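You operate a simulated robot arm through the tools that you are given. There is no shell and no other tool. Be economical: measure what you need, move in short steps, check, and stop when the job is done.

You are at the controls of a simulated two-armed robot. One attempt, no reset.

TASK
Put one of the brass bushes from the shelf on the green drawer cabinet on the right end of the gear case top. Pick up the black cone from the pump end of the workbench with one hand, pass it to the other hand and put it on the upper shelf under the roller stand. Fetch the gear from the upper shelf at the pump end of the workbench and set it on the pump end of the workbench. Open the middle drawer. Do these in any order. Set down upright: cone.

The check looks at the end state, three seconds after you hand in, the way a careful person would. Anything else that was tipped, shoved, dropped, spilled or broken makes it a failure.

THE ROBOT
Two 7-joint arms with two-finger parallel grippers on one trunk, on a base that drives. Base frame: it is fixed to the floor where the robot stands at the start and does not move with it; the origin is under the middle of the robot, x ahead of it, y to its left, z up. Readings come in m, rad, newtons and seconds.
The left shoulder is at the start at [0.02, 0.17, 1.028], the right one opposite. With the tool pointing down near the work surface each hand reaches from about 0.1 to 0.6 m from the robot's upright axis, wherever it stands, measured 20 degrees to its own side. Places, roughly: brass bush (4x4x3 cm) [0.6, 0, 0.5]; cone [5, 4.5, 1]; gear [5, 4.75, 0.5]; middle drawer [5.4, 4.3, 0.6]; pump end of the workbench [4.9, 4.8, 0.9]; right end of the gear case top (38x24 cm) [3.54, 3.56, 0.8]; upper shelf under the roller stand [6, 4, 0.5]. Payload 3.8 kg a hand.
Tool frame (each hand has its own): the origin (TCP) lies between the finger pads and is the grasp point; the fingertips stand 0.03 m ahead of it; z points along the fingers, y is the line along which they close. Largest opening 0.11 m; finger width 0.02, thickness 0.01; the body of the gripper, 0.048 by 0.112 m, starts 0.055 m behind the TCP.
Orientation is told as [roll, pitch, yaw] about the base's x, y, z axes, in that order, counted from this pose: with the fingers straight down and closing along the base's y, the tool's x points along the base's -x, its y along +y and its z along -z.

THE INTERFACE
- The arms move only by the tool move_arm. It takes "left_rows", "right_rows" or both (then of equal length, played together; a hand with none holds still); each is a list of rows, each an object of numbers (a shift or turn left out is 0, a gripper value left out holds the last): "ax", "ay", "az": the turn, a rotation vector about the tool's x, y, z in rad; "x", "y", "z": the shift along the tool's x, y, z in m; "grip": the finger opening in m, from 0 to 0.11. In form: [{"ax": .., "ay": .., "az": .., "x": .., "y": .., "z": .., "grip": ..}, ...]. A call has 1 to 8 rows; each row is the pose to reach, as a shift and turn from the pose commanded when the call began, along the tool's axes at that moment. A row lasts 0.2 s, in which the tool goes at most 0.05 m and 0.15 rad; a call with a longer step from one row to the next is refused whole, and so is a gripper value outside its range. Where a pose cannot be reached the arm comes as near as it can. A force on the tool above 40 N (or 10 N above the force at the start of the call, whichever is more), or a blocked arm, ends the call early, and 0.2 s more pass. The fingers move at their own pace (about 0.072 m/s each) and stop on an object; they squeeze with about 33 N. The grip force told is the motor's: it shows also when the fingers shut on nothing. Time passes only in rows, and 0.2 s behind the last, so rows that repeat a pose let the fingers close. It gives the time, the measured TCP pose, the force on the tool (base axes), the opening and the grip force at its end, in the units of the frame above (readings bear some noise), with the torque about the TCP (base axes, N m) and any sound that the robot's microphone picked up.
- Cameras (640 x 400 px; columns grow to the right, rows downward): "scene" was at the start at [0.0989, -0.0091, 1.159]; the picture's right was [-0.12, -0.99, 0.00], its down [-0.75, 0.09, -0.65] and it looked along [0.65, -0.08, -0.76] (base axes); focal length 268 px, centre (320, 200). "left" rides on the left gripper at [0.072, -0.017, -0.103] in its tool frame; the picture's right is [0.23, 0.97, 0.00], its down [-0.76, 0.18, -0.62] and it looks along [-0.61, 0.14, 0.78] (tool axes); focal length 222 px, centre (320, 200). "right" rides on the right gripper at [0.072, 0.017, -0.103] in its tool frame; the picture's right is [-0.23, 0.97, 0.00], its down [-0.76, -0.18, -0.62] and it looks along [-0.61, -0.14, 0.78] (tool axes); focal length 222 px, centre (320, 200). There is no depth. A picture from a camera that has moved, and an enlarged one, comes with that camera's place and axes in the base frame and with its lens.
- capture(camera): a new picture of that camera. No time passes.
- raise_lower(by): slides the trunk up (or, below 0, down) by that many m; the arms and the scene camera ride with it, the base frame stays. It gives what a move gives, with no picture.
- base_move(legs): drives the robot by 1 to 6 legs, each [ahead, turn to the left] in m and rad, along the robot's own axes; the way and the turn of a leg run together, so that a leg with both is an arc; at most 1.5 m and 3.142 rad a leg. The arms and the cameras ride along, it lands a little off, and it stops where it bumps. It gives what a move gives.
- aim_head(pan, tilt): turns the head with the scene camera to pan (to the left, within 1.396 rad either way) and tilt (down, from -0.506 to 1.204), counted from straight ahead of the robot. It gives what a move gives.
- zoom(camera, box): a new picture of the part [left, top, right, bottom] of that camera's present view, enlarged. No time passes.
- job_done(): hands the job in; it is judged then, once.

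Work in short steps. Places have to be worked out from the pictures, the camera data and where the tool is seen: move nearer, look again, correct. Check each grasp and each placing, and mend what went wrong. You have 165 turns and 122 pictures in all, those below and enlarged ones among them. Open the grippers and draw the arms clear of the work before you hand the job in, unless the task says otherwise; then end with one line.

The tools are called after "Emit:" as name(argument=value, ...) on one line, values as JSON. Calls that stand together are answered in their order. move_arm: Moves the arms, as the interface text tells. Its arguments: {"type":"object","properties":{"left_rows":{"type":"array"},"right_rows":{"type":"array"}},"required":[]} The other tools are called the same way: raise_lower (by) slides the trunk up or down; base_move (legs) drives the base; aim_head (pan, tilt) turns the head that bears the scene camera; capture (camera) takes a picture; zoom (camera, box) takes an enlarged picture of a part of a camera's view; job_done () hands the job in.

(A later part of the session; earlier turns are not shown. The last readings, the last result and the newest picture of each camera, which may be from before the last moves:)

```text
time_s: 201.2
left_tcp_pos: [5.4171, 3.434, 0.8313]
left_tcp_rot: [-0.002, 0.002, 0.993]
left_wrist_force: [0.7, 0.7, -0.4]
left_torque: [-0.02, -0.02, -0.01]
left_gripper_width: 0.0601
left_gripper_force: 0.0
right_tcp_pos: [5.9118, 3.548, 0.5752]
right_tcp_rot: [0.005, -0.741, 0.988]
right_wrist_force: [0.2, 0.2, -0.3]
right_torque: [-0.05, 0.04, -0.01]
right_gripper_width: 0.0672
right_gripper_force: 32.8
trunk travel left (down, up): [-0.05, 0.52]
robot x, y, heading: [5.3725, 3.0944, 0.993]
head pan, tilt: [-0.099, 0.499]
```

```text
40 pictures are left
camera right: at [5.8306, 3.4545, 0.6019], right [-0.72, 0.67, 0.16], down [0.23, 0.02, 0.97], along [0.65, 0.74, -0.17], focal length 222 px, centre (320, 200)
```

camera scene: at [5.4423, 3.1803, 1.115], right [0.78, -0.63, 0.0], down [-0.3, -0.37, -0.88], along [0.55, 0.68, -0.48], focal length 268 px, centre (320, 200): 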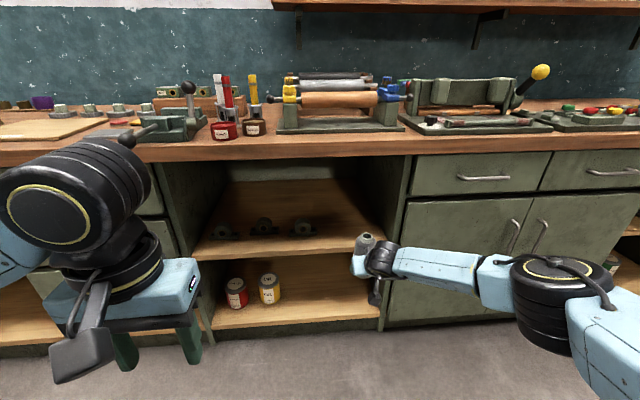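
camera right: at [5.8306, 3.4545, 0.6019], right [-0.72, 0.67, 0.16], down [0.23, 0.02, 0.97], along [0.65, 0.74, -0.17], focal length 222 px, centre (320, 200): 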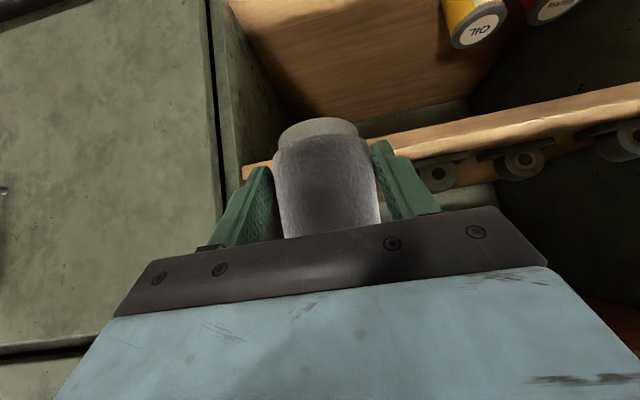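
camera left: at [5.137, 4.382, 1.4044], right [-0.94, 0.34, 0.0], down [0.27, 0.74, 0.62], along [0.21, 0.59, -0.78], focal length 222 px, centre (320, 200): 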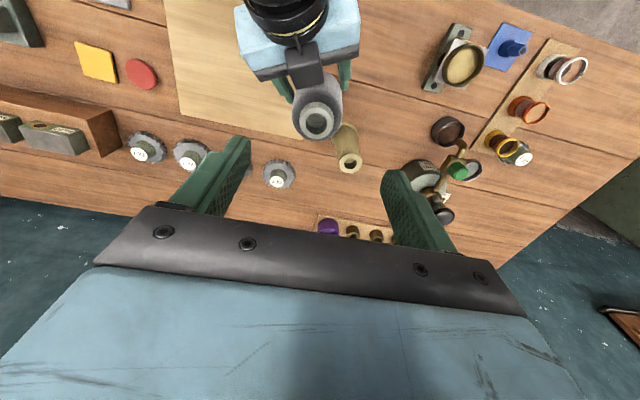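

Clearances: third bearing block ends at ~1.845 along, the right wall is at ~2.08, and the cone travels at 1.952. I drive forward 0.17 m and check the elbow and cone.

Emit:
base_move(legs=[[0.17, 0]])

Emit:
aim_head(pan=-0.45, tilt=0.65)

Emit:
capture(camera="scene")

Emit:
capture(camera="right")

```text
time_s: 202.7
left_tcp_pos: [5.5122, 3.5752, 0.8327]
left_tcp_rot: [0.001, 0.0, 0.991]
left_wrist_force: [0.2, 0.3, -0.2]
left_torque: [-0.03, -0.01, 0.0]
left_gripper_width: 0.06
left_gripper_force: 0.0
right_tcp_pos: [6.0066, 3.6876, 0.5735]
right_tcp_rot: [0.006, -0.74, 0.985]
right_wrist_force: [-0.3, 0.1, 0.5]
right_torque: [0.01, 0.03, 0.02]
right_gripper_width: 0.0669
right_gripper_force: 33.1
trunk travel left (down, up): [-0.05, 0.52]
robot x, y, heading: [5.4673, 3.2345, 0.984]
head pan, tilt: [-0.099, 0.499]
```

```text
time_s: 203.5
left_tcp_pos: [5.5117, 3.5755, 0.8314]
left_tcp_rot: [0.001, 0.001, 0.99]
left_wrist_force: [0.9, -0.3, -0.4]
left_torque: [0.0, -0.03, 0.01]
left_gripper_width: 0.06
left_gripper_force: 0.0
right_tcp_pos: [6.0075, 3.6883, 0.5753]
right_tcp_rot: [0.006, -0.739, 0.986]
right_wrist_force: [-0.5, 0.0, -0.3]
right_torque: [-0.02, 0.04, -0.02]
right_gripper_width: 0.0671
right_gripper_force: 33.1
trunk travel left (down, up): [-0.05, 0.52]
robot x, y, heading: [5.4685, 3.2331, 0.985]
head pan, tilt: [-0.45, 0.649]
```

```text
39 pictures are left
camera scene: at [5.5532, 3.2957, 1.1017], right [0.51, -0.86, 0.0], down [-0.52, -0.31, -0.8], along [0.68, 0.41, -0.6], focal length 268 px, centre (320, 200)
```

scene: 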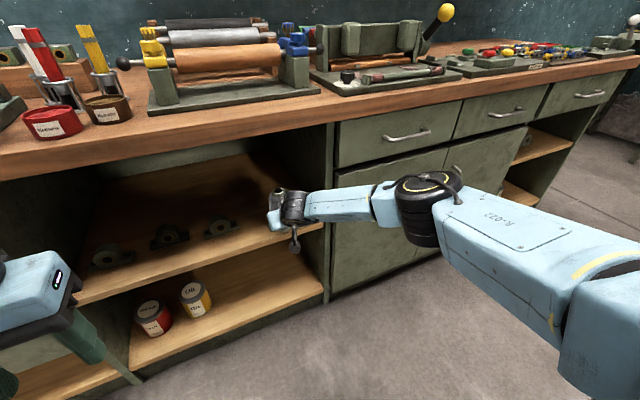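

```text
38 pictures are left
camera right: at [5.9255, 3.5944, 0.6019], right [-0.72, 0.68, 0.16], down [0.23, 0.02, 0.97], along [0.65, 0.74, -0.17], focal length 222 px, centre (320, 200)
```

right: 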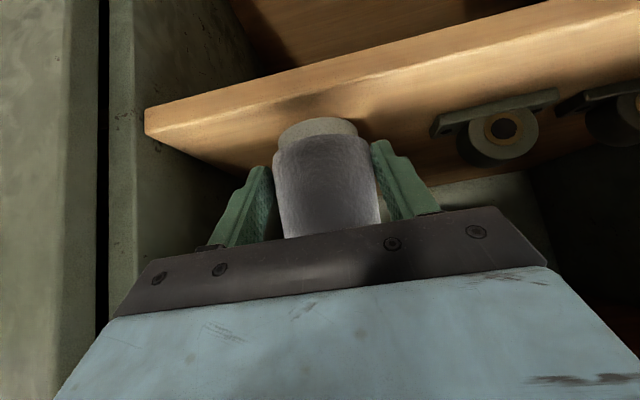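

Elbow stays ≥0.2 m from the doors and the cone enters free space. I drive the last 0.125 m.

Emit:
base_move(legs=[[0.125, 0]])

Emit:
capture(camera="right")

Emit:
capture(camera="scene")

```text
time_s: 204.8
left_tcp_pos: [5.5815, 3.6779, 0.832]
left_tcp_rot: [0.0, 0.002, 0.989]
left_wrist_force: [-0.3, -0.3, -0.6]
left_torque: [0.03, 0.0, 0.0]
left_gripper_width: 0.0599
left_gripper_force: 0.0
right_tcp_pos: [6.0754, 3.7914, 0.5751]
right_tcp_rot: [0.006, -0.742, 0.983]
right_wrist_force: [-0.2, 0.0, 0.4]
right_torque: [-0.03, 0.02, -0.02]
right_gripper_width: 0.0671
right_gripper_force: 33.1
trunk travel left (down, up): [-0.05, 0.52]
robot x, y, heading: [5.5341, 3.3363, 0.985]
head pan, tilt: [-0.45, 0.649]
```

```text
37 pictures are left
camera right: at [5.9949, 3.6974, 0.6017], right [-0.72, 0.68, 0.16], down [0.23, 0.02, 0.97], along [0.66, 0.74, -0.17], focal length 222 px, centre (320, 200)
```

right: 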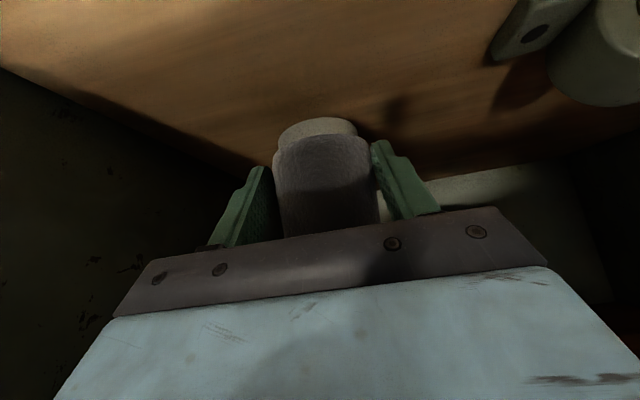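

```text
36 pictures are left
camera scene: at [5.6222, 3.3993, 1.1017], right [0.51, -0.86, 0.0], down [-0.52, -0.31, -0.8], along [0.69, 0.41, -0.6], focal length 268 px, centre (320, 200)
```

scene: 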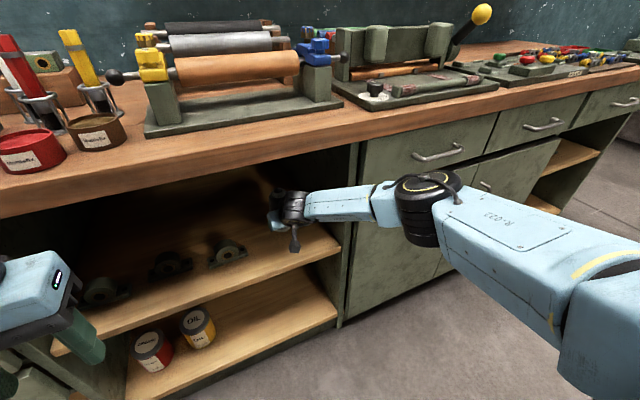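

The cone is over the free shelf, 0.116+ inside. I lower by trunk toward contact.

Emit:
raise_lower(by=-0.028)

Emit:
raise_lower(by=-0.004)

Emit:
capture(camera="right")

```text
time_s: 205.5
left_tcp_pos: [5.5818, 3.678, 0.8038]
left_tcp_rot: [0.001, 0.0, 0.988]
left_wrist_force: [0.1, -0.6, 0.8]
left_torque: [0.0, 0.01, -0.02]
left_gripper_width: 0.06
left_gripper_force: 0.0
right_tcp_pos: [6.0763, 3.7907, 0.547]
right_tcp_rot: [0.006, -0.741, 0.984]
right_wrist_force: [-0.2, 0.0, 1.1]
right_torque: [-0.01, 0.01, 0.04]
right_gripper_width: 0.067
right_gripper_force: 32.7
trunk travel left (down, up): [-0.022, 0.548]
robot x, y, heading: [5.5306, 3.3377, 0.982]
head pan, tilt: [-0.45, 0.649]
```

```text
time_s: 206.0
left_tcp_pos: [5.5814, 3.6781, 0.8005]
left_tcp_rot: [0.001, 0.001, 0.988]
left_wrist_force: [0.8, -0.3, -1.1]
left_torque: [0.01, 0.01, 0.02]
left_gripper_width: 0.0602
left_gripper_force: 0.1
right_tcp_pos: [6.078, 3.791, 0.5433]
right_tcp_rot: [0.005, -0.737, 0.983]
right_wrist_force: [0.3, 0.6, 0.4]
right_torque: [-0.05, 0.01, 0.0]
right_gripper_width: 0.0669
right_gripper_force: 33.7
trunk travel left (down, up): [-0.018, 0.552]
robot x, y, heading: [5.5356, 3.341, 0.979]
head pan, tilt: [-0.45, 0.649]
```

```text
35 pictures are left
camera right: at [5.9948, 3.6973, 0.5699], right [-0.72, 0.68, 0.16], down [0.23, 0.02, 0.97], along [0.66, 0.74, -0.17], focal length 222 px, centre (320, 200)
```

right: 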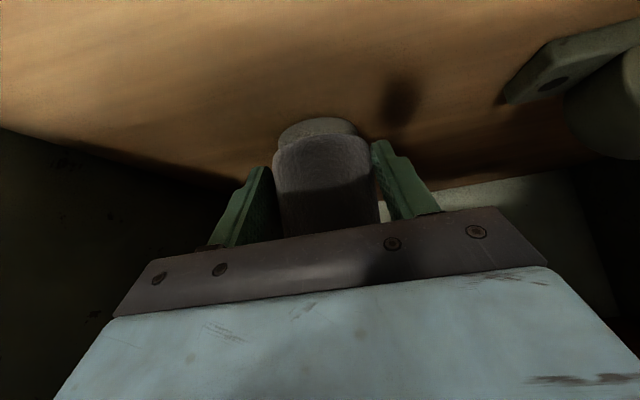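

Emit:
raise_lower(by=-0.004)

Emit:
raise_lower(by=-0.003)

Emit:
raise_lower(by=-0.002)

```text
time_s: 206.6
left_tcp_pos: [5.5815, 3.677, 0.7949]
left_tcp_rot: [0.0, 0.001, 0.989]
left_wrist_force: [0.0, -0.9, -0.3]
left_torque: [0.0, -0.04, 0.01]
left_gripper_width: 0.06
left_gripper_force: 0.1
right_tcp_pos: [6.0759, 3.7908, 0.5402]
right_tcp_rot: [0.006, -0.742, 0.982]
right_wrist_force: [-0.2, 0.4, 0.0]
right_torque: [-0.01, -0.04, 0.01]
right_gripper_width: 0.0672
right_gripper_force: 32.7
trunk travel left (down, up): [-0.014, 0.556]
robot x, y, heading: [5.5343, 3.3342, 0.984]
head pan, tilt: [-0.45, 0.649]
```

```text
time_s: 207.1
left_tcp_pos: [5.5804, 3.6778, 0.7936]
left_tcp_rot: [-0.002, 0.0, 0.988]
left_wrist_force: [0.1, -0.6, -0.6]
left_torque: [0.02, 0.01, 0.02]
left_gripper_width: 0.0599
left_gripper_force: 0.0
right_tcp_pos: [6.0766, 3.7904, 0.5392]
right_tcp_rot: [0.005, -0.745, 0.982]
right_wrist_force: [-2.1, -5.1, 12.2]
right_torque: [-0.09, -0.36, -0.14]
right_gripper_width: 0.067
right_gripper_force: 33.4
trunk travel left (down, up): [-0.011, 0.559]
robot x, y, heading: [5.53, 3.339, 0.982]
head pan, tilt: [-0.45, 0.649]
```

```text
time_s: 207.6
left_tcp_pos: [5.5803, 3.6779, 0.7916]
left_tcp_rot: [-0.001, -0.001, 0.988]
left_wrist_force: [0.0, -1.3, 0.1]
left_torque: [0.0, -0.02, 0.0]
left_gripper_width: 0.0602
left_gripper_force: 0.1
right_tcp_pos: [6.0767, 3.7916, 0.5379]
right_tcp_rot: [0.005, -0.748, 0.982]
right_wrist_force: [-1.6, -7.2, 25.7]
right_torque: [-0.14, -0.72, -0.18]
right_gripper_width: 0.0669
right_gripper_force: 32.9
trunk travel left (down, up): [-0.009, 0.561]
robot x, y, heading: [5.533, 3.3382, 0.987]
head pan, tilt: [-0.45, 0.649]
```

Contact is firm (26 N). I relieve 1.5 mm, then open the fingers and check before withdrawing.

Emit:
raise_lower(by=0.002)

Emit:
move_arm(right_rows=[{"grip": 0.1}, {"grip": 0.1}, {"grip": 0.1}, {"grip": 0.1}])

Emit:
capture(camera="right")

```text
time_s: 208.1
left_tcp_pos: [5.5805, 3.6778, 0.7933]
left_tcp_rot: [-0.001, 0.002, 0.989]
left_wrist_force: [-0.1, 0.3, -0.4]
left_torque: [-0.02, 0.05, 0.0]
left_gripper_width: 0.0601
left_gripper_force: 0.1
right_tcp_pos: [6.0768, 3.7918, 0.5392]
right_tcp_rot: [0.006, -0.747, 0.985]
right_wrist_force: [1.1, 1.8, 18.3]
right_torque: [0.22, -0.72, -0.03]
right_gripper_width: 0.0673
right_gripper_force: 33.0
trunk travel left (down, up): [-0.011, 0.559]
robot x, y, heading: [5.5357, 3.3414, 0.983]
head pan, tilt: [-0.45, 0.649]
```

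```text
time_s: 209.1
left_tcp_pos: [5.5802, 3.6787, 0.792]
left_tcp_rot: [0.0, 0.002, 0.989]
left_wrist_force: [0.0, -0.5, -0.1]
left_torque: [0.0, 0.01, -0.04]
left_gripper_width: 0.06
left_gripper_force: 0.1
right_tcp_pos: [6.0765, 3.7905, 0.5363]
right_tcp_rot: [0.005, -0.739, 0.982]
right_wrist_force: [0.7, 0.1, -0.2]
right_torque: [-0.03, 0.0, 0.02]
right_gripper_width: 0.0998
right_gripper_force: 0.1
trunk travel left (down, up): [-0.011, 0.559]
robot x, y, heading: [5.5324, 3.3405, 0.988]
head pan, tilt: [-0.45, 0.649]
```

```text
34 pictures are left
camera right: at [5.9947, 3.6972, 0.5628], right [-0.72, 0.68, 0.16], down [0.23, 0.02, 0.97], along [0.66, 0.74, -0.17], focal length 222 px, centre (320, 200)
```

right: 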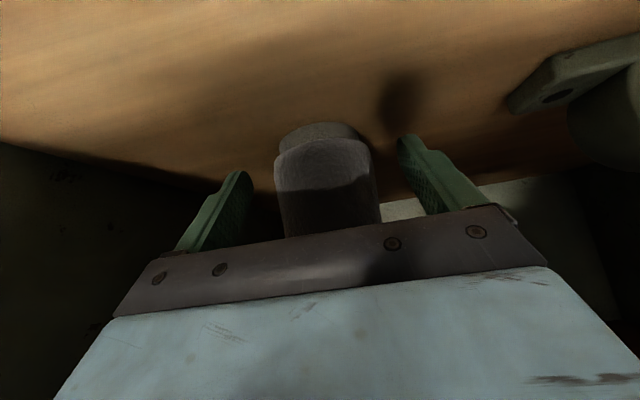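

The cone stands free. I back the base straight out 0.3 m.

Emit:
base_move(legs=[[-0.3, 0]])

Emit:
capture(camera="right")

Emit:
aim_head(pan=-0.1, tilt=0.5)

Emit:
capture(camera="scene")

```text
time_s: 211.2
left_tcp_pos: [5.4139, 3.4287, 0.7917]
left_tcp_rot: [0.0, 0.002, 0.992]
left_wrist_force: [-0.5, -0.3, 0.4]
left_torque: [-0.02, -0.01, 0.01]
left_gripper_width: 0.0602
left_gripper_force: 0.1
right_tcp_pos: [5.9099, 3.5422, 0.536]
right_tcp_rot: [0.006, -0.742, 0.986]
right_wrist_force: [-0.8, 0.7, 0.0]
right_torque: [0.02, 0.02, 0.01]
right_gripper_width: 0.1001
right_gripper_force: 0.1
trunk travel left (down, up): [-0.011, 0.559]
robot x, y, heading: [5.3719, 3.0886, 0.987]
head pan, tilt: [-0.45, 0.649]
```

```text
33 pictures are left
camera right: at [5.8281, 3.4485, 0.563], right [-0.72, 0.68, 0.16], down [0.23, 0.02, 0.97], along [0.65, 0.74, -0.17], focal length 222 px, centre (320, 200)
```

right: 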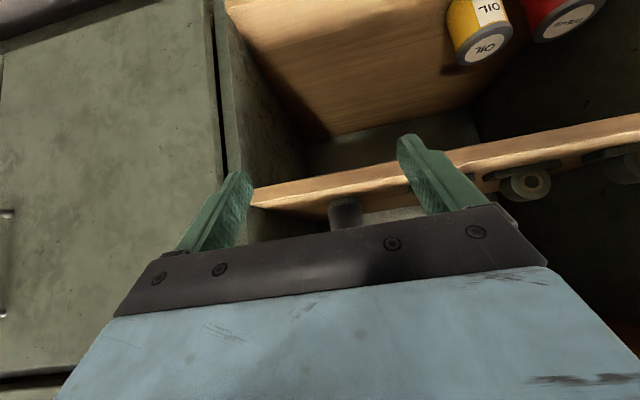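

```text
time_s: 212.0
left_tcp_pos: [5.4136, 3.4292, 0.7927]
left_tcp_rot: [0.0, 0.003, 0.991]
left_wrist_force: [-0.6, 0.2, -0.8]
left_torque: [-0.01, -0.02, -0.02]
left_gripper_width: 0.0599
left_gripper_force: 0.0
right_tcp_pos: [5.9098, 3.5418, 0.536]
right_tcp_rot: [0.005, -0.742, 0.987]
right_wrist_force: [0.0, 0.1, 0.0]
right_torque: [-0.03, -0.01, -0.04]
right_gripper_width: 0.0998
right_gripper_force: 0.0
trunk travel left (down, up): [-0.011, 0.559]
robot x, y, heading: [5.3705, 3.0872, 0.989]
head pan, tilt: [-0.099, 0.499]
```

```text
32 pictures are left
camera scene: at [5.439, 3.1754, 1.0761], right [0.78, -0.63, 0.0], down [-0.3, -0.37, -0.88], along [0.55, 0.68, -0.48], focal length 268 px, centre (320, 200)
```

scene: 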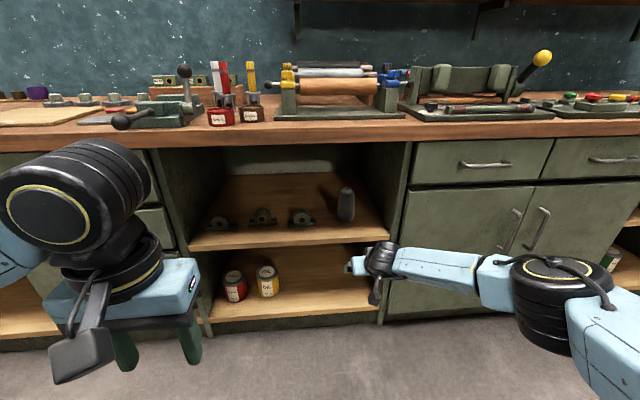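

The cone stands upright on the shelf with nothing disturbed. Last is the middle drawer, whose handle I estimate at along 1.10, z ≈ 0.63. I drive 0.84 m back along the bench to face it.

Emit:
base_move(legs=[[-0.03, 0], [0, 1.57], [0.84, 0], [0, -1.57]])

Emit:
aim_head(pan=-0.15, tilt=0.5)

Emit:
capture(camera="scene")

```text
time_s: 216.4
left_tcp_pos: [5.0169, 3.1259, 0.7924]
left_tcp_rot: [-0.003, -0.001, 2.501]
left_wrist_force: [0.3, 0.6, 0.2]
left_torque: [0.03, 0.02, 0.0]
left_gripper_width: 0.0603
left_gripper_force: 0.0
right_tcp_pos: [4.9252, 3.6246, 0.5362]
right_tcp_rot: [0.007, -0.744, 2.507]
right_wrist_force: [1.0, 0.3, -0.4]
right_torque: [0.01, 0.04, 0.0]
right_gripper_width: 0.1002
right_gripper_force: 0.1
trunk travel left (down, up): [-0.011, 0.559]
robot x, y, heading: [5.3508, 3.0654, 2.506]
head pan, tilt: [-0.099, 0.499]
stopped in leg 2: the robot was blocked; the commanded pose is now the measured one
```

```text
time_s: 217.0
left_tcp_pos: [5.0173, 3.1249, 0.7918]
left_tcp_rot: [0.0, 0.002, 2.502]
left_wrist_force: [-0.3, 0.9, -1.0]
left_torque: [0.0, 0.01, -0.01]
left_gripper_width: 0.0598
left_gripper_force: 0.1
right_tcp_pos: [4.9252, 3.6249, 0.5357]
right_tcp_rot: [0.008, -0.743, 2.507]
right_wrist_force: [0.5, 0.1, 0.0]
right_torque: [0.01, -0.02, -0.01]
right_gripper_width: 0.0999
right_gripper_force: 0.1
trunk travel left (down, up): [-0.011, 0.559]
robot x, y, heading: [5.3485, 3.0649, 2.509]
head pan, tilt: [-0.15, 0.499]
```

```text
31 pictures are left
camera scene: at [5.2728, 3.1402, 1.0761], right [0.71, 0.71, 0.0], down [0.34, -0.34, -0.88], along [-0.62, 0.62, -0.48], focal length 268 px, centre (320, 200)
```

scene: 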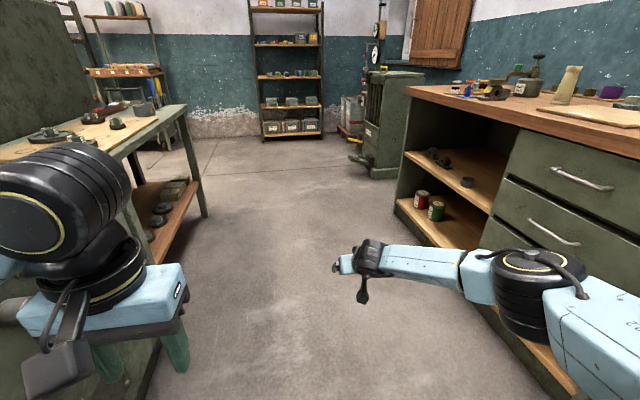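

Blocked almost at the end of the turn, probably the left elbow toward the table. I look left to check.

Emit:
aim_head(pan=1.2, tilt=0.6)

Emit:
capture(camera="scene")

```text
time_s: 218.5
left_tcp_pos: [5.0165, 3.1258, 0.7924]
left_tcp_rot: [-0.001, 0.002, 2.504]
left_wrist_force: [-0.4, 1.2, 0.0]
left_torque: [-0.02, -0.02, 0.02]
left_gripper_width: 0.06
left_gripper_force: 0.0
right_tcp_pos: [4.9253, 3.6247, 0.5366]
right_tcp_rot: [0.007, -0.742, 2.507]
right_wrist_force: [0.3, -0.4, -0.7]
right_torque: [-0.02, 0.0, 0.0]
right_gripper_width: 0.0999
right_gripper_force: 0.1
trunk travel left (down, up): [-0.011, 0.559]
robot x, y, heading: [5.349, 3.0617, 2.507]
head pan, tilt: [1.201, 0.6]
```

```text
30 pictures are left
camera scene: at [5.2626, 3.0287, 1.0671], right [-0.54, 0.84, 0.0], down [0.48, 0.3, -0.83], along [-0.7, -0.44, -0.56], focal length 268 px, centre (320, 200)
```

scene: 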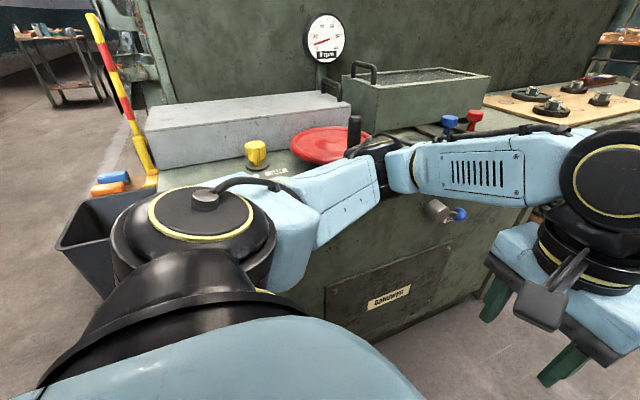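

The left elbow has swung against the edge by the red handwheel. I turn back the way I came, raise the trunk 0.4 m so the elbow clears, and check the wheel.

Emit:
base_move(legs=[[0, -0.3]])

Emit:
raise_lower(by=0.4)

Emit:
aim_head(pan=1.39, tilt=0.7)

Emit:
capture(camera="scene")

```text
time_s: 219.9
left_tcp_pos: [5.0508, 3.2254, 0.7924]
left_tcp_rot: [-0.003, 0.003, 2.196]
left_wrist_force: [0.1, 0.5, -0.3]
left_torque: [-0.01, -0.05, -0.03]
left_gripper_width: 0.06
left_gripper_force: 0.1
right_tcp_pos: [5.1143, 3.7279, 0.5371]
right_tcp_rot: [0.008, -0.742, 2.199]
right_wrist_force: [-0.5, 0.0, -0.1]
right_torque: [-0.01, -0.01, 0.01]
right_gripper_width: 0.1
right_gripper_force: 0.1
trunk travel left (down, up): [-0.011, 0.559]
robot x, y, heading: [5.3533, 3.0622, 2.206]
head pan, tilt: [1.201, 0.6]
```

```text
time_s: 223.7
left_tcp_pos: [5.051, 3.2242, 1.1939]
left_tcp_rot: [-0.003, 0.001, 2.195]
left_wrist_force: [-0.2, 0.2, -0.4]
left_torque: [-0.01, 0.0, 0.0]
left_gripper_width: 0.0601
left_gripper_force: 0.1
right_tcp_pos: [5.1138, 3.7272, 0.937]
right_tcp_rot: [0.006, -0.741, 2.199]
right_wrist_force: [-0.6, -0.2, -0.7]
right_torque: [-0.01, 0.01, -0.02]
right_gripper_width: 0.1
right_gripper_force: 0.0
trunk travel left (down, up): [-0.411, 0.159]
robot x, y, heading: [5.3507, 3.0586, 2.202]
head pan, tilt: [1.201, 0.6]
```

```text
time_s: 224.5
left_tcp_pos: [5.0507, 3.225, 1.1936]
left_tcp_rot: [-0.003, 0.001, 2.196]
left_wrist_force: [0.2, 0.5, -0.3]
left_torque: [-0.01, -0.02, 0.0]
left_gripper_width: 0.0599
left_gripper_force: 0.0
right_tcp_pos: [5.1146, 3.7273, 0.9367]
right_tcp_rot: [0.004, -0.743, 2.199]
right_wrist_force: [-0.6, -0.3, -0.1]
right_torque: [0.02, 0.03, 0.0]
right_gripper_width: 0.1001
right_gripper_force: 0.0
trunk travel left (down, up): [-0.411, 0.159]
robot x, y, heading: [5.3474, 3.0599, 2.202]
head pan, tilt: [1.389, 0.7]
```

```text
29 pictures are left
camera scene: at [5.2648, 3.0429, 1.4584], right [-0.43, 0.9, 0.0], down [0.58, 0.28, -0.77], along [-0.69, -0.33, -0.64], focal length 268 px, centre (320, 200)
```

scene: 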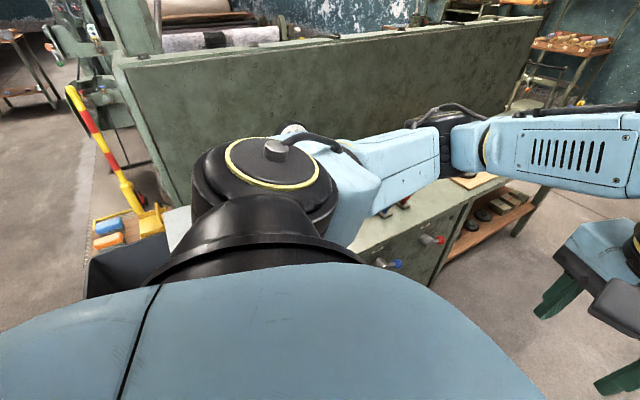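

Nothing fell. With the elbow raised, I continue: turn, drive 0.83 m along the bench and face the drawers.

Emit:
base_move(legs=[[0, 0.27], [0.832, 0], [0, -1.49]])

Emit:
aim_head(pan=-0.1, tilt=0.65)

Emit:
capture(camera="scene")

```text
time_s: 233.4
left_tcp_pos: [4.7592, 3.9151, 1.1919]
left_tcp_rot: [-0.002, 0.002, 0.978]
left_wrist_force: [0.1, -0.5, 0.1]
left_torque: [-0.03, -0.01, -0.01]
left_gripper_width: 0.0598
left_gripper_force: 0.0
right_tcp_pos: [5.2529, 4.029, 0.9353]
right_tcp_rot: [0.007, -0.74, 0.981]
right_wrist_force: [-0.6, -0.8, 0.5]
right_torque: [-0.04, 0.01, -0.06]
right_gripper_width: 0.0998
right_gripper_force: 0.1
trunk travel left (down, up): [-0.411, 0.159]
robot x, y, heading: [4.7151, 3.5737, 0.985]
head pan, tilt: [1.389, 0.7]
```

```text
time_s: 235.0
left_tcp_pos: [4.7585, 3.915, 1.1926]
left_tcp_rot: [-0.001, 0.001, 0.977]
left_wrist_force: [-0.6, 0.0, 0.2]
left_torque: [-0.01, 0.02, 0.0]
left_gripper_width: 0.0605
left_gripper_force: 0.1
right_tcp_pos: [5.2514, 4.0288, 0.9358]
right_tcp_rot: [0.004, -0.74, 0.979]
right_wrist_force: [-0.1, -0.3, 0.4]
right_torque: [0.03, 0.04, -0.01]
right_gripper_width: 0.1003
right_gripper_force: 0.0
trunk travel left (down, up): [-0.411, 0.159]
robot x, y, heading: [4.7092, 3.574, 0.981]
head pan, tilt: [-0.099, 0.649]
```

```text
28 pictures are left
camera scene: at [4.7778, 3.6611, 1.4627], right [0.77, -0.63, 0.0], down [-0.38, -0.47, -0.8], along [0.5, 0.62, -0.6], focal length 268 px, centre (320, 200)
```

scene: 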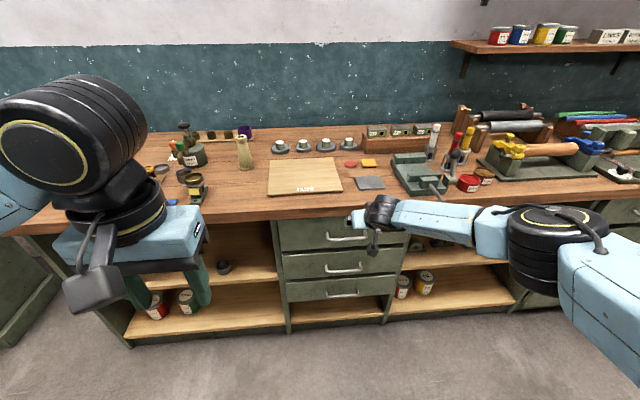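

The middle handle is at along ≈1.10, z ≈ 0.61, about 0.14 m wide. I back off 0.1 m, lower, and zoom on the handle while preparing the hand.

Emit:
base_move(legs=[[-0.08, 0]])

Emit:
raise_lower(by=-0.28)

Emit:
move_arm(right_rows=[{"ay": -0.12}, {"ay": -0.24}, {"ay": -0.36}, {"ay": -0.48}])

Emit:
zoom(camera="scene", box=[220, 180, 460, 330])

```text
time_s: 236.0
left_tcp_pos: [4.7146, 3.8478, 1.1935]
left_tcp_rot: [-0.003, -0.001, 0.977]
left_wrist_force: [-0.4, -0.6, 0.3]
left_torque: [0.05, -0.01, 0.05]
left_gripper_width: 0.0597
left_gripper_force: 0.1
right_tcp_pos: [5.2074, 3.9623, 0.9362]
right_tcp_rot: [0.004, -0.742, 0.981]
right_wrist_force: [-0.5, 0.3, -0.6]
right_torque: [0.0, 0.01, 0.01]
right_gripper_width: 0.1001
right_gripper_force: 0.0
trunk travel left (down, up): [-0.411, 0.159]
robot x, y, heading: [4.6653, 3.5089, 0.986]
head pan, tilt: [-0.099, 0.649]
```

```text
time_s: 238.8
left_tcp_pos: [4.7132, 3.8488, 0.9129]
left_tcp_rot: [-0.003, 0.002, 0.979]
left_wrist_force: [0.3, -0.2, 0.2]
left_torque: [0.0, 0.01, 0.02]
left_gripper_width: 0.0602
left_gripper_force: 0.1
right_tcp_pos: [5.2078, 3.962, 0.6556]
right_tcp_rot: [0.005, -0.742, 0.982]
right_wrist_force: [0.7, -0.3, -0.4]
right_torque: [0.0, 0.01, 0.01]
right_gripper_width: 0.1001
right_gripper_force: 0.1
trunk travel left (down, up): [-0.131, 0.439]
robot x, y, heading: [4.662, 3.5082, 0.979]
head pan, tilt: [-0.099, 0.649]
```

```text
time_s: 239.8
left_tcp_pos: [4.7142, 3.848, 0.912]
left_tcp_rot: [-0.001, 0.001, 0.977]
left_wrist_force: [0.2, 0.6, 0.4]
left_torque: [-0.03, -0.02, -0.03]
left_gripper_width: 0.0601
left_gripper_force: 0.1
right_tcp_pos: [5.2079, 3.9624, 0.6565]
right_tcp_rot: [0.006, -0.922, 0.979]
right_wrist_force: [0.2, -0.4, 0.0]
right_torque: [0.02, 0.02, 0.02]
right_gripper_width: 0.1
right_gripper_force: 0.0
right hand out of reach, approached as far as the arm can: row 2, 3, 4
trunk travel left (down, up): [-0.131, 0.439]
robot x, y, heading: [4.6652, 3.511, 0.981]
head pan, tilt: [-0.099, 0.649]
```

```text
2.67 times, centred on (340, 255) of scene
camera zoom: at [4.7333, 3.5942, 1.1827], right [0.77, -0.63, 0.0], down [-0.38, -0.47, -0.8], along [0.51, 0.62, -0.6], focal length 714 px, centre (267, 53)
```

zoom: 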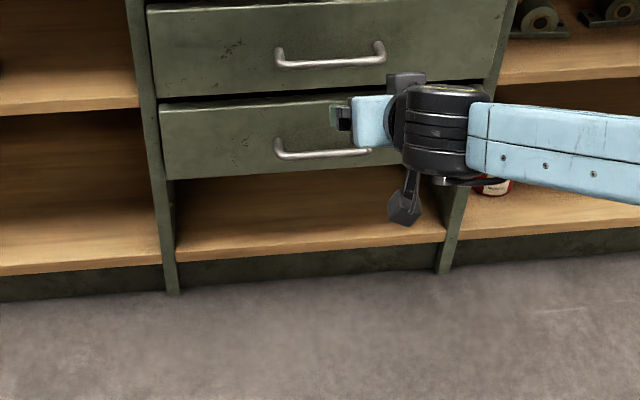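

Tilt tops out at 0.92 rad, which still works if I roll the hand 90° so the fingers close nearly vertically around the bar. I start the roll in free space.

Emit:
move_arm(right_rows=[{"az": 0.14, "grip": 0.05}, {"az": 0.28}, {"az": 0.42}, {"az": 0.56}, {"az": 0.7}, {"az": 0.84}, {"az": 0.98}, {"az": 1.12}])

Emit:
move_arm(right_rows=[{"az": 0.15}, {"az": 0.3}, {"az": 0.451}])

Emit:
capture(camera="right")

Emit:
capture(camera="scene")

```text
time_s: 241.7
left_tcp_pos: [4.7141, 3.8497, 0.9121]
left_tcp_rot: [-0.002, 0.003, 0.978]
left_wrist_force: [-0.2, 0.2, 0.5]
left_torque: [0.02, 0.02, -0.02]
left_gripper_width: 0.0603
left_gripper_force: 0.1
right_tcp_pos: [5.2085, 3.9623, 0.6559]
right_tcp_rot: [0.872, -0.347, -0.304]
right_wrist_force: [0.3, -0.8, -0.2]
right_torque: [0.04, -0.06, -0.01]
right_gripper_width: 0.0499
right_gripper_force: 0.0
trunk travel left (down, up): [-0.131, 0.439]
robot x, y, heading: [4.6641, 3.508, 0.98]
head pan, tilt: [-0.099, 0.649]
```

```text
time_s: 242.4
left_tcp_pos: [4.7148, 3.8497, 0.9131]
left_tcp_rot: [-0.001, 0.001, 0.978]
left_wrist_force: [0.2, -0.5, -0.3]
left_torque: [0.03, 0.03, -0.04]
left_gripper_width: 0.0599
left_gripper_force: 0.0
right_tcp_pos: [5.2076, 3.9619, 0.6569]
right_tcp_rot: [0.922, 0.007, -0.588]
right_wrist_force: [-0.5, 0.5, 0.0]
right_torque: [0.03, -0.03, -0.01]
right_gripper_width: 0.0501
right_gripper_force: 0.0
trunk travel left (down, up): [-0.131, 0.439]
robot x, y, heading: [4.6662, 3.5108, 0.988]
head pan, tilt: [-0.099, 0.649]
```

```text
26 pictures are left
camera right: at [5.1087, 3.9422, 0.7329], right [0.52, 0.36, 0.77], down [0.3, -0.93, 0.23], along [0.8, 0.11, -0.59], focal length 222 px, centre (320, 200)
```

right: 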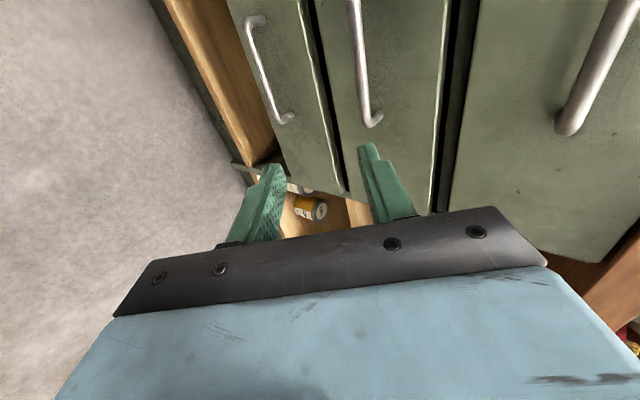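

```text
25 pictures are left
camera scene: at [4.7334, 3.5942, 1.1827], right [0.77, -0.63, 0.0], down [-0.38, -0.47, -0.8], along [0.51, 0.62, -0.6], focal length 268 px, centre (320, 200)
```

scene: 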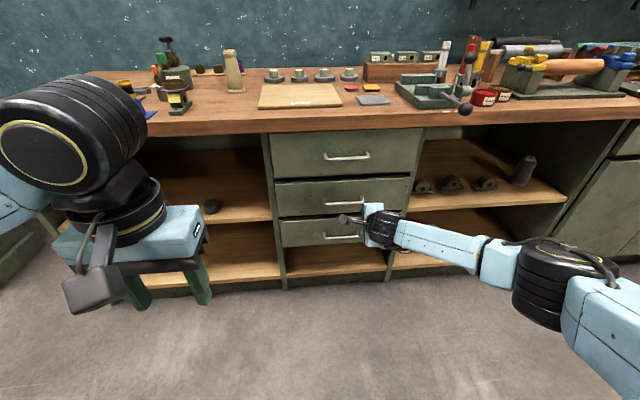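

The roll worked. Three views agree on the handle bar: in ≈ -0.017, z ≈ 0.582, centred at along ≈ 1.105. I drive 0.14 m forward, lower 0.028 m and shift 0.03 m left to the pre-grasp point.

Emit:
move_arm(right_rows=[{"x": 0.031, "grip": 0.045}])

Emit:
raise_lower(by=-0.028)

Emit:
base_move(legs=[[0.135, 0]])

Emit:
capture(camera="right")

Emit:
zoom(camera="scene", box=[260, 120, 452, 240])

```text
time_s: 242.8
left_tcp_pos: [4.7141, 3.8488, 0.9129]
left_tcp_rot: [-0.002, 0.003, 0.977]
left_wrist_force: [0.4, 0.3, 0.3]
left_torque: [0.0, -0.01, -0.02]
left_gripper_width: 0.0602
left_gripper_force: 0.1
right_tcp_pos: [5.1803, 3.979, 0.6567]
right_tcp_rot: [0.919, 0.004, -0.586]
right_wrist_force: [0.2, 0.3, -0.7]
right_torque: [0.01, -0.01, 0.01]
right_gripper_width: 0.0449
right_gripper_force: 0.2
trunk travel left (down, up): [-0.131, 0.439]
robot x, y, heading: [4.6628, 3.51, 0.982]
head pan, tilt: [-0.099, 0.649]
```

```text
time_s: 243.6
left_tcp_pos: [4.7132, 3.8486, 0.8843]
left_tcp_rot: [-0.002, 0.004, 0.979]
left_wrist_force: [0.4, -0.5, -1.2]
left_torque: [0.01, -0.02, 0.02]
left_gripper_width: 0.0599
left_gripper_force: 0.1
right_tcp_pos: [5.1822, 3.9784, 0.6295]
right_tcp_rot: [0.922, 0.005, -0.586]
right_wrist_force: [1.2, -0.1, 0.3]
right_torque: [-0.02, 0.02, 0.03]
right_gripper_width: 0.045
right_gripper_force: 0.0
trunk travel left (down, up): [-0.103, 0.467]
robot x, y, heading: [4.6673, 3.5089, 0.981]
head pan, tilt: [-0.099, 0.649]
```

```text
time_s: 244.9
left_tcp_pos: [4.7885, 3.9599, 0.8859]
left_tcp_rot: [-0.001, 0.002, 0.979]
left_wrist_force: [-0.4, -0.5, 0.8]
left_torque: [0.01, -0.03, 0.0]
left_gripper_width: 0.0599
left_gripper_force: 0.0
right_tcp_pos: [5.2558, 4.0898, 0.6295]
right_tcp_rot: [0.922, 0.005, -0.584]
right_wrist_force: [-0.4, 0.8, 0.1]
right_torque: [0.0, -0.01, 0.06]
right_gripper_width: 0.0452
right_gripper_force: 0.0
trunk travel left (down, up): [-0.103, 0.467]
robot x, y, heading: [4.7415, 3.6208, 0.985]
head pan, tilt: [-0.099, 0.649]
```

```text
24 pictures are left
camera right: at [5.1553, 4.0707, 0.7047], right [0.52, 0.36, 0.77], down [0.3, -0.92, 0.23], along [0.8, 0.11, -0.59], focal length 222 px, centre (320, 200)
```

right: 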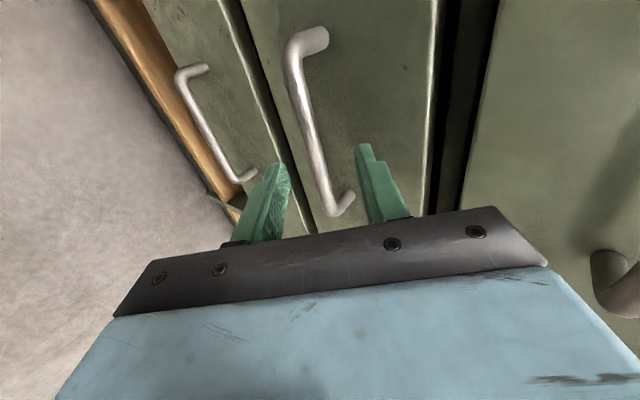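

```text
3.33 times, centred on (356, 180) of scene
camera zoom: at [4.807, 3.7052, 1.1547], right [0.77, -0.63, 0.0], down [-0.38, -0.47, -0.8], along [0.5, 0.62, -0.6], focal length 893 px, centre (200, 267)
```

zoom: 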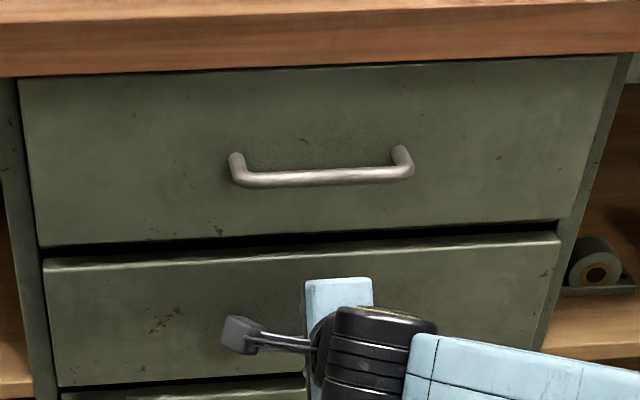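

The bar lies almost on the tool axis, ~0.07 m ahead (6 mm low). I advance 0.055 m along the fingers with that correction and look.

Emit:
move_arm(right_rows=[{"y": -0.006, "z": 0.015}, {"y": -0.006, "z": 0.03}, {"y": -0.006, "z": 0.045}, {"y": -0.006, "z": 0.055}])

Emit:
capture(camera="right")

```text
time_s: 245.9
left_tcp_pos: [4.7876, 3.9592, 0.8851]
left_tcp_rot: [-0.002, 0.001, 0.981]
left_wrist_force: [0.2, -0.3, 0.6]
left_torque: [-0.01, 0.02, 0.02]
left_gripper_width: 0.0602
left_gripper_force: 0.0
right_tcp_pos: [5.2767, 4.1186, 0.5915]
right_tcp_rot: [0.923, 0.005, -0.587]
right_wrist_force: [-0.6, 0.0, 0.4]
right_torque: [-0.01, 0.0, -0.03]
right_gripper_width: 0.0448
right_gripper_force: 0.0
right hand out of reach, approached as far as the arm can: row 4
trunk travel left (down, up): [-0.103, 0.467]
robot x, y, heading: [4.7396, 3.6181, 0.984]
head pan, tilt: [-0.099, 0.649]
```

```text
22 pictures are left
camera right: at [5.1762, 4.0982, 0.6673], right [0.52, 0.36, 0.78], down [0.3, -0.92, 0.23], along [0.8, 0.11, -0.59], focal length 222 px, centre (320, 200)
```

right: 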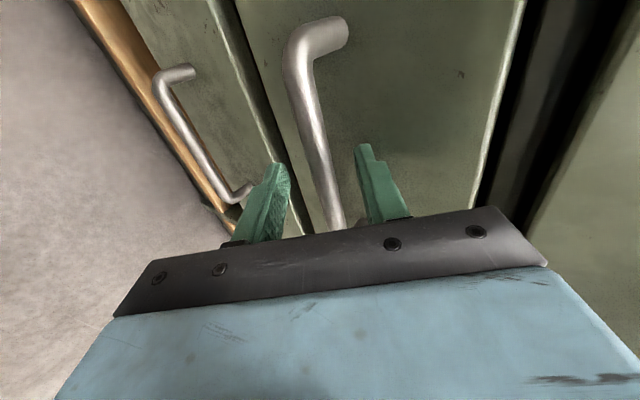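

The arm reached its limit ~9 mm early; the bar is between the fingers but its depth is uncertain. I nudge the base 0.015 m forward and trunk 0.011 m down along the same line, then close.

Emit:
raise_lower(by=-0.011)

Emit:
base_move(legs=[[0.015, 0]])

Emit:
capture(camera="right")

Emit:
move_arm(right_rows=[{"grip": 0.0}, {"grip": 0.0}, {"grip": 0.0}])

Emit:
capture(camera="right")

```text
time_s: 246.5
left_tcp_pos: [4.7873, 3.9586, 0.8749]
left_tcp_rot: [-0.001, 0.003, 0.979]
left_wrist_force: [0.2, 0.3, 0.1]
left_torque: [-0.01, -0.02, 0.04]
left_gripper_width: 0.0601
left_gripper_force: 0.1
right_tcp_pos: [5.2755, 4.1185, 0.5809]
right_tcp_rot: [0.922, 0.005, -0.584]
right_wrist_force: [1.1, 0.6, -0.3]
right_torque: [0.0, 0.0, -0.01]
right_gripper_width: 0.0449
right_gripper_force: 0.0
trunk travel left (down, up): [-0.092, 0.478]
robot x, y, heading: [4.7416, 3.6178, 0.987]
head pan, tilt: [-0.099, 0.649]
```

```text
time_s: 247.2
left_tcp_pos: [4.789, 3.9618, 0.8732]
left_tcp_rot: [-0.002, -0.003, 0.977]
left_wrist_force: [0.7, 1.2, -0.6]
left_torque: [0.01, -0.01, 0.01]
left_gripper_width: 0.0599
left_gripper_force: 0.1
right_tcp_pos: [5.2784, 4.1207, 0.5828]
right_tcp_rot: [0.921, 0.006, -0.586]
right_wrist_force: [-9.3, -16.6, 11.0]
right_torque: [0.52, -0.38, -0.08]
right_gripper_width: 0.0439
right_gripper_force: 0.0
trunk travel left (down, up): [-0.092, 0.478]
robot x, y, heading: [4.7418, 3.6232, 0.984]
head pan, tilt: [-0.099, 0.649]
stopped in leg 1: the force on the tool passed its limit at 60 N (the readings are from after the stop); the commanded pose is now the measured one
```

```text
21 pictures are left
camera right: at [5.1775, 4.1007, 0.6579], right [0.52, 0.36, 0.78], down [0.3, -0.93, 0.23], along [0.8, 0.11, -0.59], focal length 222 px, centre (320, 200)
```

right: 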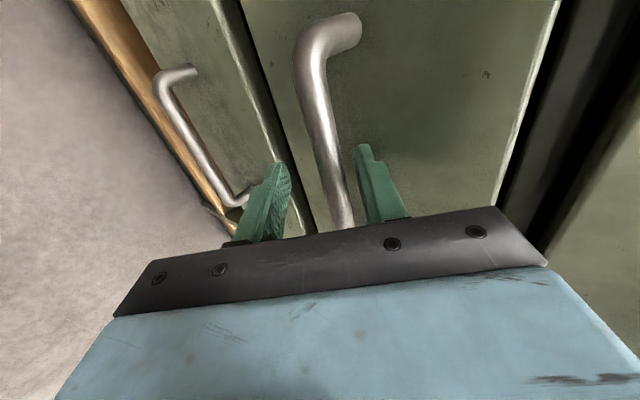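

```text
time_s: 248.0
left_tcp_pos: [4.7897, 3.9624, 0.8747]
left_tcp_rot: [-0.001, -0.001, 0.978]
left_wrist_force: [-0.3, -0.2, 0.1]
left_torque: [0.02, 0.01, -0.02]
left_gripper_width: 0.0598
left_gripper_force: 0.0
right_tcp_pos: [5.2793, 4.1231, 0.5879]
right_tcp_rot: [0.932, 0.006, -0.584]
right_wrist_force: [3.4, -0.8, 30.1]
right_torque: [0.0, -0.02, 0.52]
right_gripper_width: 0.0138
right_gripper_force: 45.1
trunk travel left (down, up): [-0.092, 0.478]
robot x, y, heading: [4.7417, 3.6245, 0.984]
head pan, tilt: [-0.099, 0.649]
```

```text
20 pictures are left
camera right: at [5.179, 4.1027, 0.6625], right [0.51, 0.36, 0.78], down [0.3, -0.93, 0.23], along [0.8, 0.12, -0.58], focal length 222 px, centre (320, 200)
```

right: 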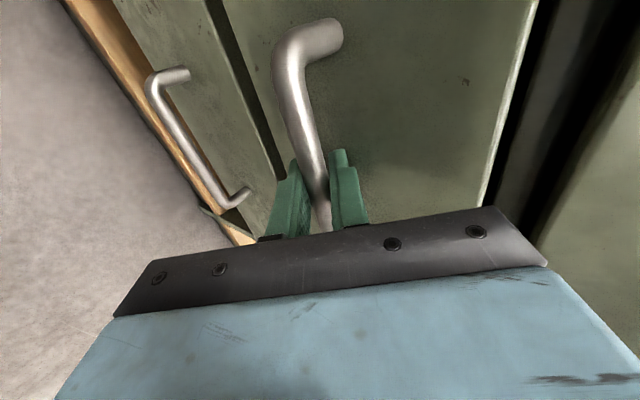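

The bar is gripped (14 mm, 45 N). I relieve the vertical load a little, then pull by driving back.

Emit:
raise_lower(by=0.005)

Emit:
base_move(legs=[[-0.12, 0]])

Emit:
capture(camera="scene")

```text
time_s: 248.6
left_tcp_pos: [4.7898, 3.962, 0.8793]
left_tcp_rot: [0.0, 0.001, 0.978]
left_wrist_force: [-0.3, 0.0, 0.5]
left_torque: [-0.02, 0.0, -0.01]
left_gripper_width: 0.0602
left_gripper_force: 0.1
right_tcp_pos: [5.2788, 4.1215, 0.5872]
right_tcp_rot: [0.926, 0.004, -0.586]
right_wrist_force: [2.2, -1.1, 18.2]
right_torque: [-0.03, -0.04, 0.44]
right_gripper_width: 0.0137
right_gripper_force: 44.9
trunk travel left (down, up): [-0.097, 0.473]
robot x, y, heading: [4.7414, 3.6226, 0.985]
head pan, tilt: [-0.099, 0.649]
```

```text
time_s: 249.8
left_tcp_pos: [4.7221, 3.8626, 0.8798]
left_tcp_rot: [-0.001, 0.0, 0.975]
left_wrist_force: [-0.3, 0.1, -0.1]
left_torque: [-0.03, 0.0, 0.0]
left_gripper_width: 0.0602
left_gripper_force: 0.0
right_tcp_pos: [5.2107, 4.0228, 0.5883]
right_tcp_rot: [0.925, 0.006, -0.584]
right_wrist_force: [-7.1, 2.2, 16.5]
right_torque: [-0.34, -0.63, -0.42]
right_gripper_width: 0.0138
right_gripper_force: 45.0
trunk travel left (down, up): [-0.097, 0.473]
robot x, y, heading: [4.6749, 3.5239, 0.981]
head pan, tilt: [-0.099, 0.649]
```

```text
19 pictures are left
camera scene: at [4.7413, 3.6076, 1.149], right [0.77, -0.64, 0.0], down [-0.38, -0.47, -0.8], along [0.51, 0.62, -0.6], focal length 268 px, centre (320, 200)
```

scene: 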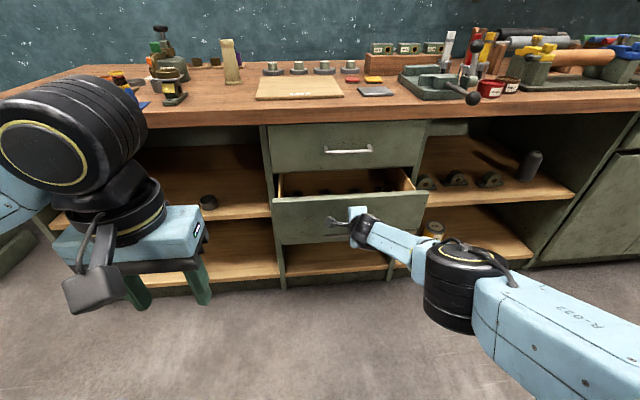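

The middle drawer slides out with the hand. I pull another 0.11 m.

Emit:
base_move(legs=[[-0.11, 0]])

Emit:
capture(camera="scene")

```text
time_s: 251.0
left_tcp_pos: [4.6632, 3.7726, 0.8781]
left_tcp_rot: [-0.001, 0.001, 0.978]
left_wrist_force: [-0.4, -0.4, -0.2]
left_torque: [-0.01, 0.0, 0.02]
left_gripper_width: 0.06
left_gripper_force: 0.0
right_tcp_pos: [5.1499, 3.9326, 0.5872]
right_tcp_rot: [0.924, 0.007, -0.586]
right_wrist_force: [-0.7, -1.1, 10.2]
right_torque: [-0.2, -0.34, -0.02]
right_gripper_width: 0.0136
right_gripper_force: 44.8
trunk travel left (down, up): [-0.097, 0.473]
robot x, y, heading: [4.6157, 3.431, 0.982]
head pan, tilt: [-0.099, 0.649]
```

```text
18 pictures are left
camera scene: at [4.6819, 3.5177, 1.1489], right [0.77, -0.63, 0.0], down [-0.38, -0.47, -0.8], along [0.51, 0.62, -0.6], focal length 268 px, centre (320, 200)
```

scene: 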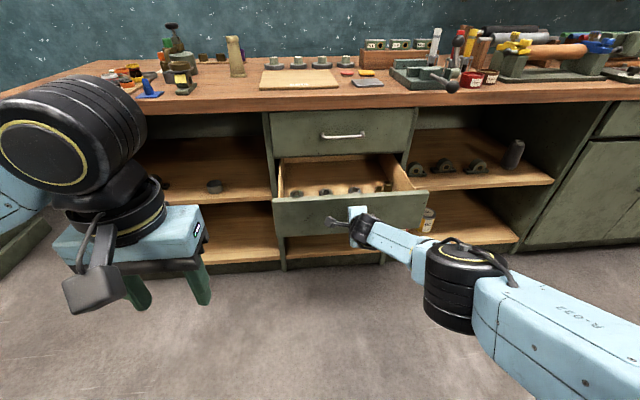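

The drawer is open about 0.23 m. I release and withdraw along the finger axis.

Emit:
move_arm(right_rows=[{"grip": 0.045}, {"grip": 0.045}, {"grip": 0.045}, {"z": -0.02}, {"z": -0.045}, {"z": -0.07}, {"z": -0.1}])

Emit:
capture(camera="right")

```text
time_s: 252.6
left_tcp_pos: [4.6637, 3.7722, 0.8787]
left_tcp_rot: [0.0, 0.001, 0.977]
left_wrist_force: [-0.7, -0.8, 0.0]
left_torque: [0.01, -0.03, -0.02]
left_gripper_width: 0.0598
left_gripper_force: 0.1
right_tcp_pos: [5.1084, 3.865, 0.6478]
right_tcp_rot: [0.923, 0.006, -0.585]
right_wrist_force: [0.0, 0.0, -1.1]
right_torque: [0.02, 0.02, 0.02]
right_gripper_width: 0.045
right_gripper_force: 0.0
trunk travel left (down, up): [-0.097, 0.473]
robot x, y, heading: [4.6169, 3.4342, 0.983]
head pan, tilt: [-0.099, 0.649]
```

```text
17 pictures are left
camera right: at [5.0069, 3.8458, 0.7235], right [0.52, 0.36, 0.78], down [0.3, -0.93, 0.23], along [0.8, 0.12, -0.59], focal length 222 px, centre (320, 200)
```

right: 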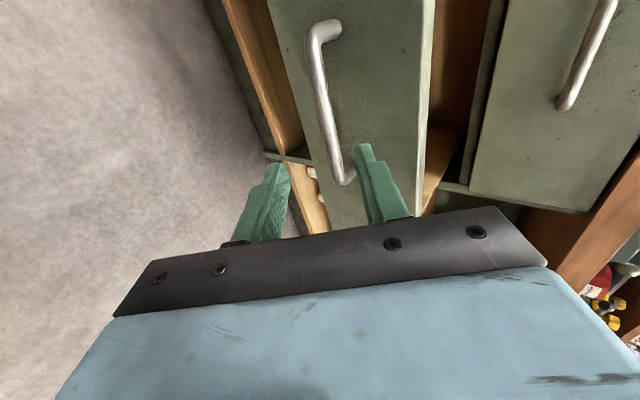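

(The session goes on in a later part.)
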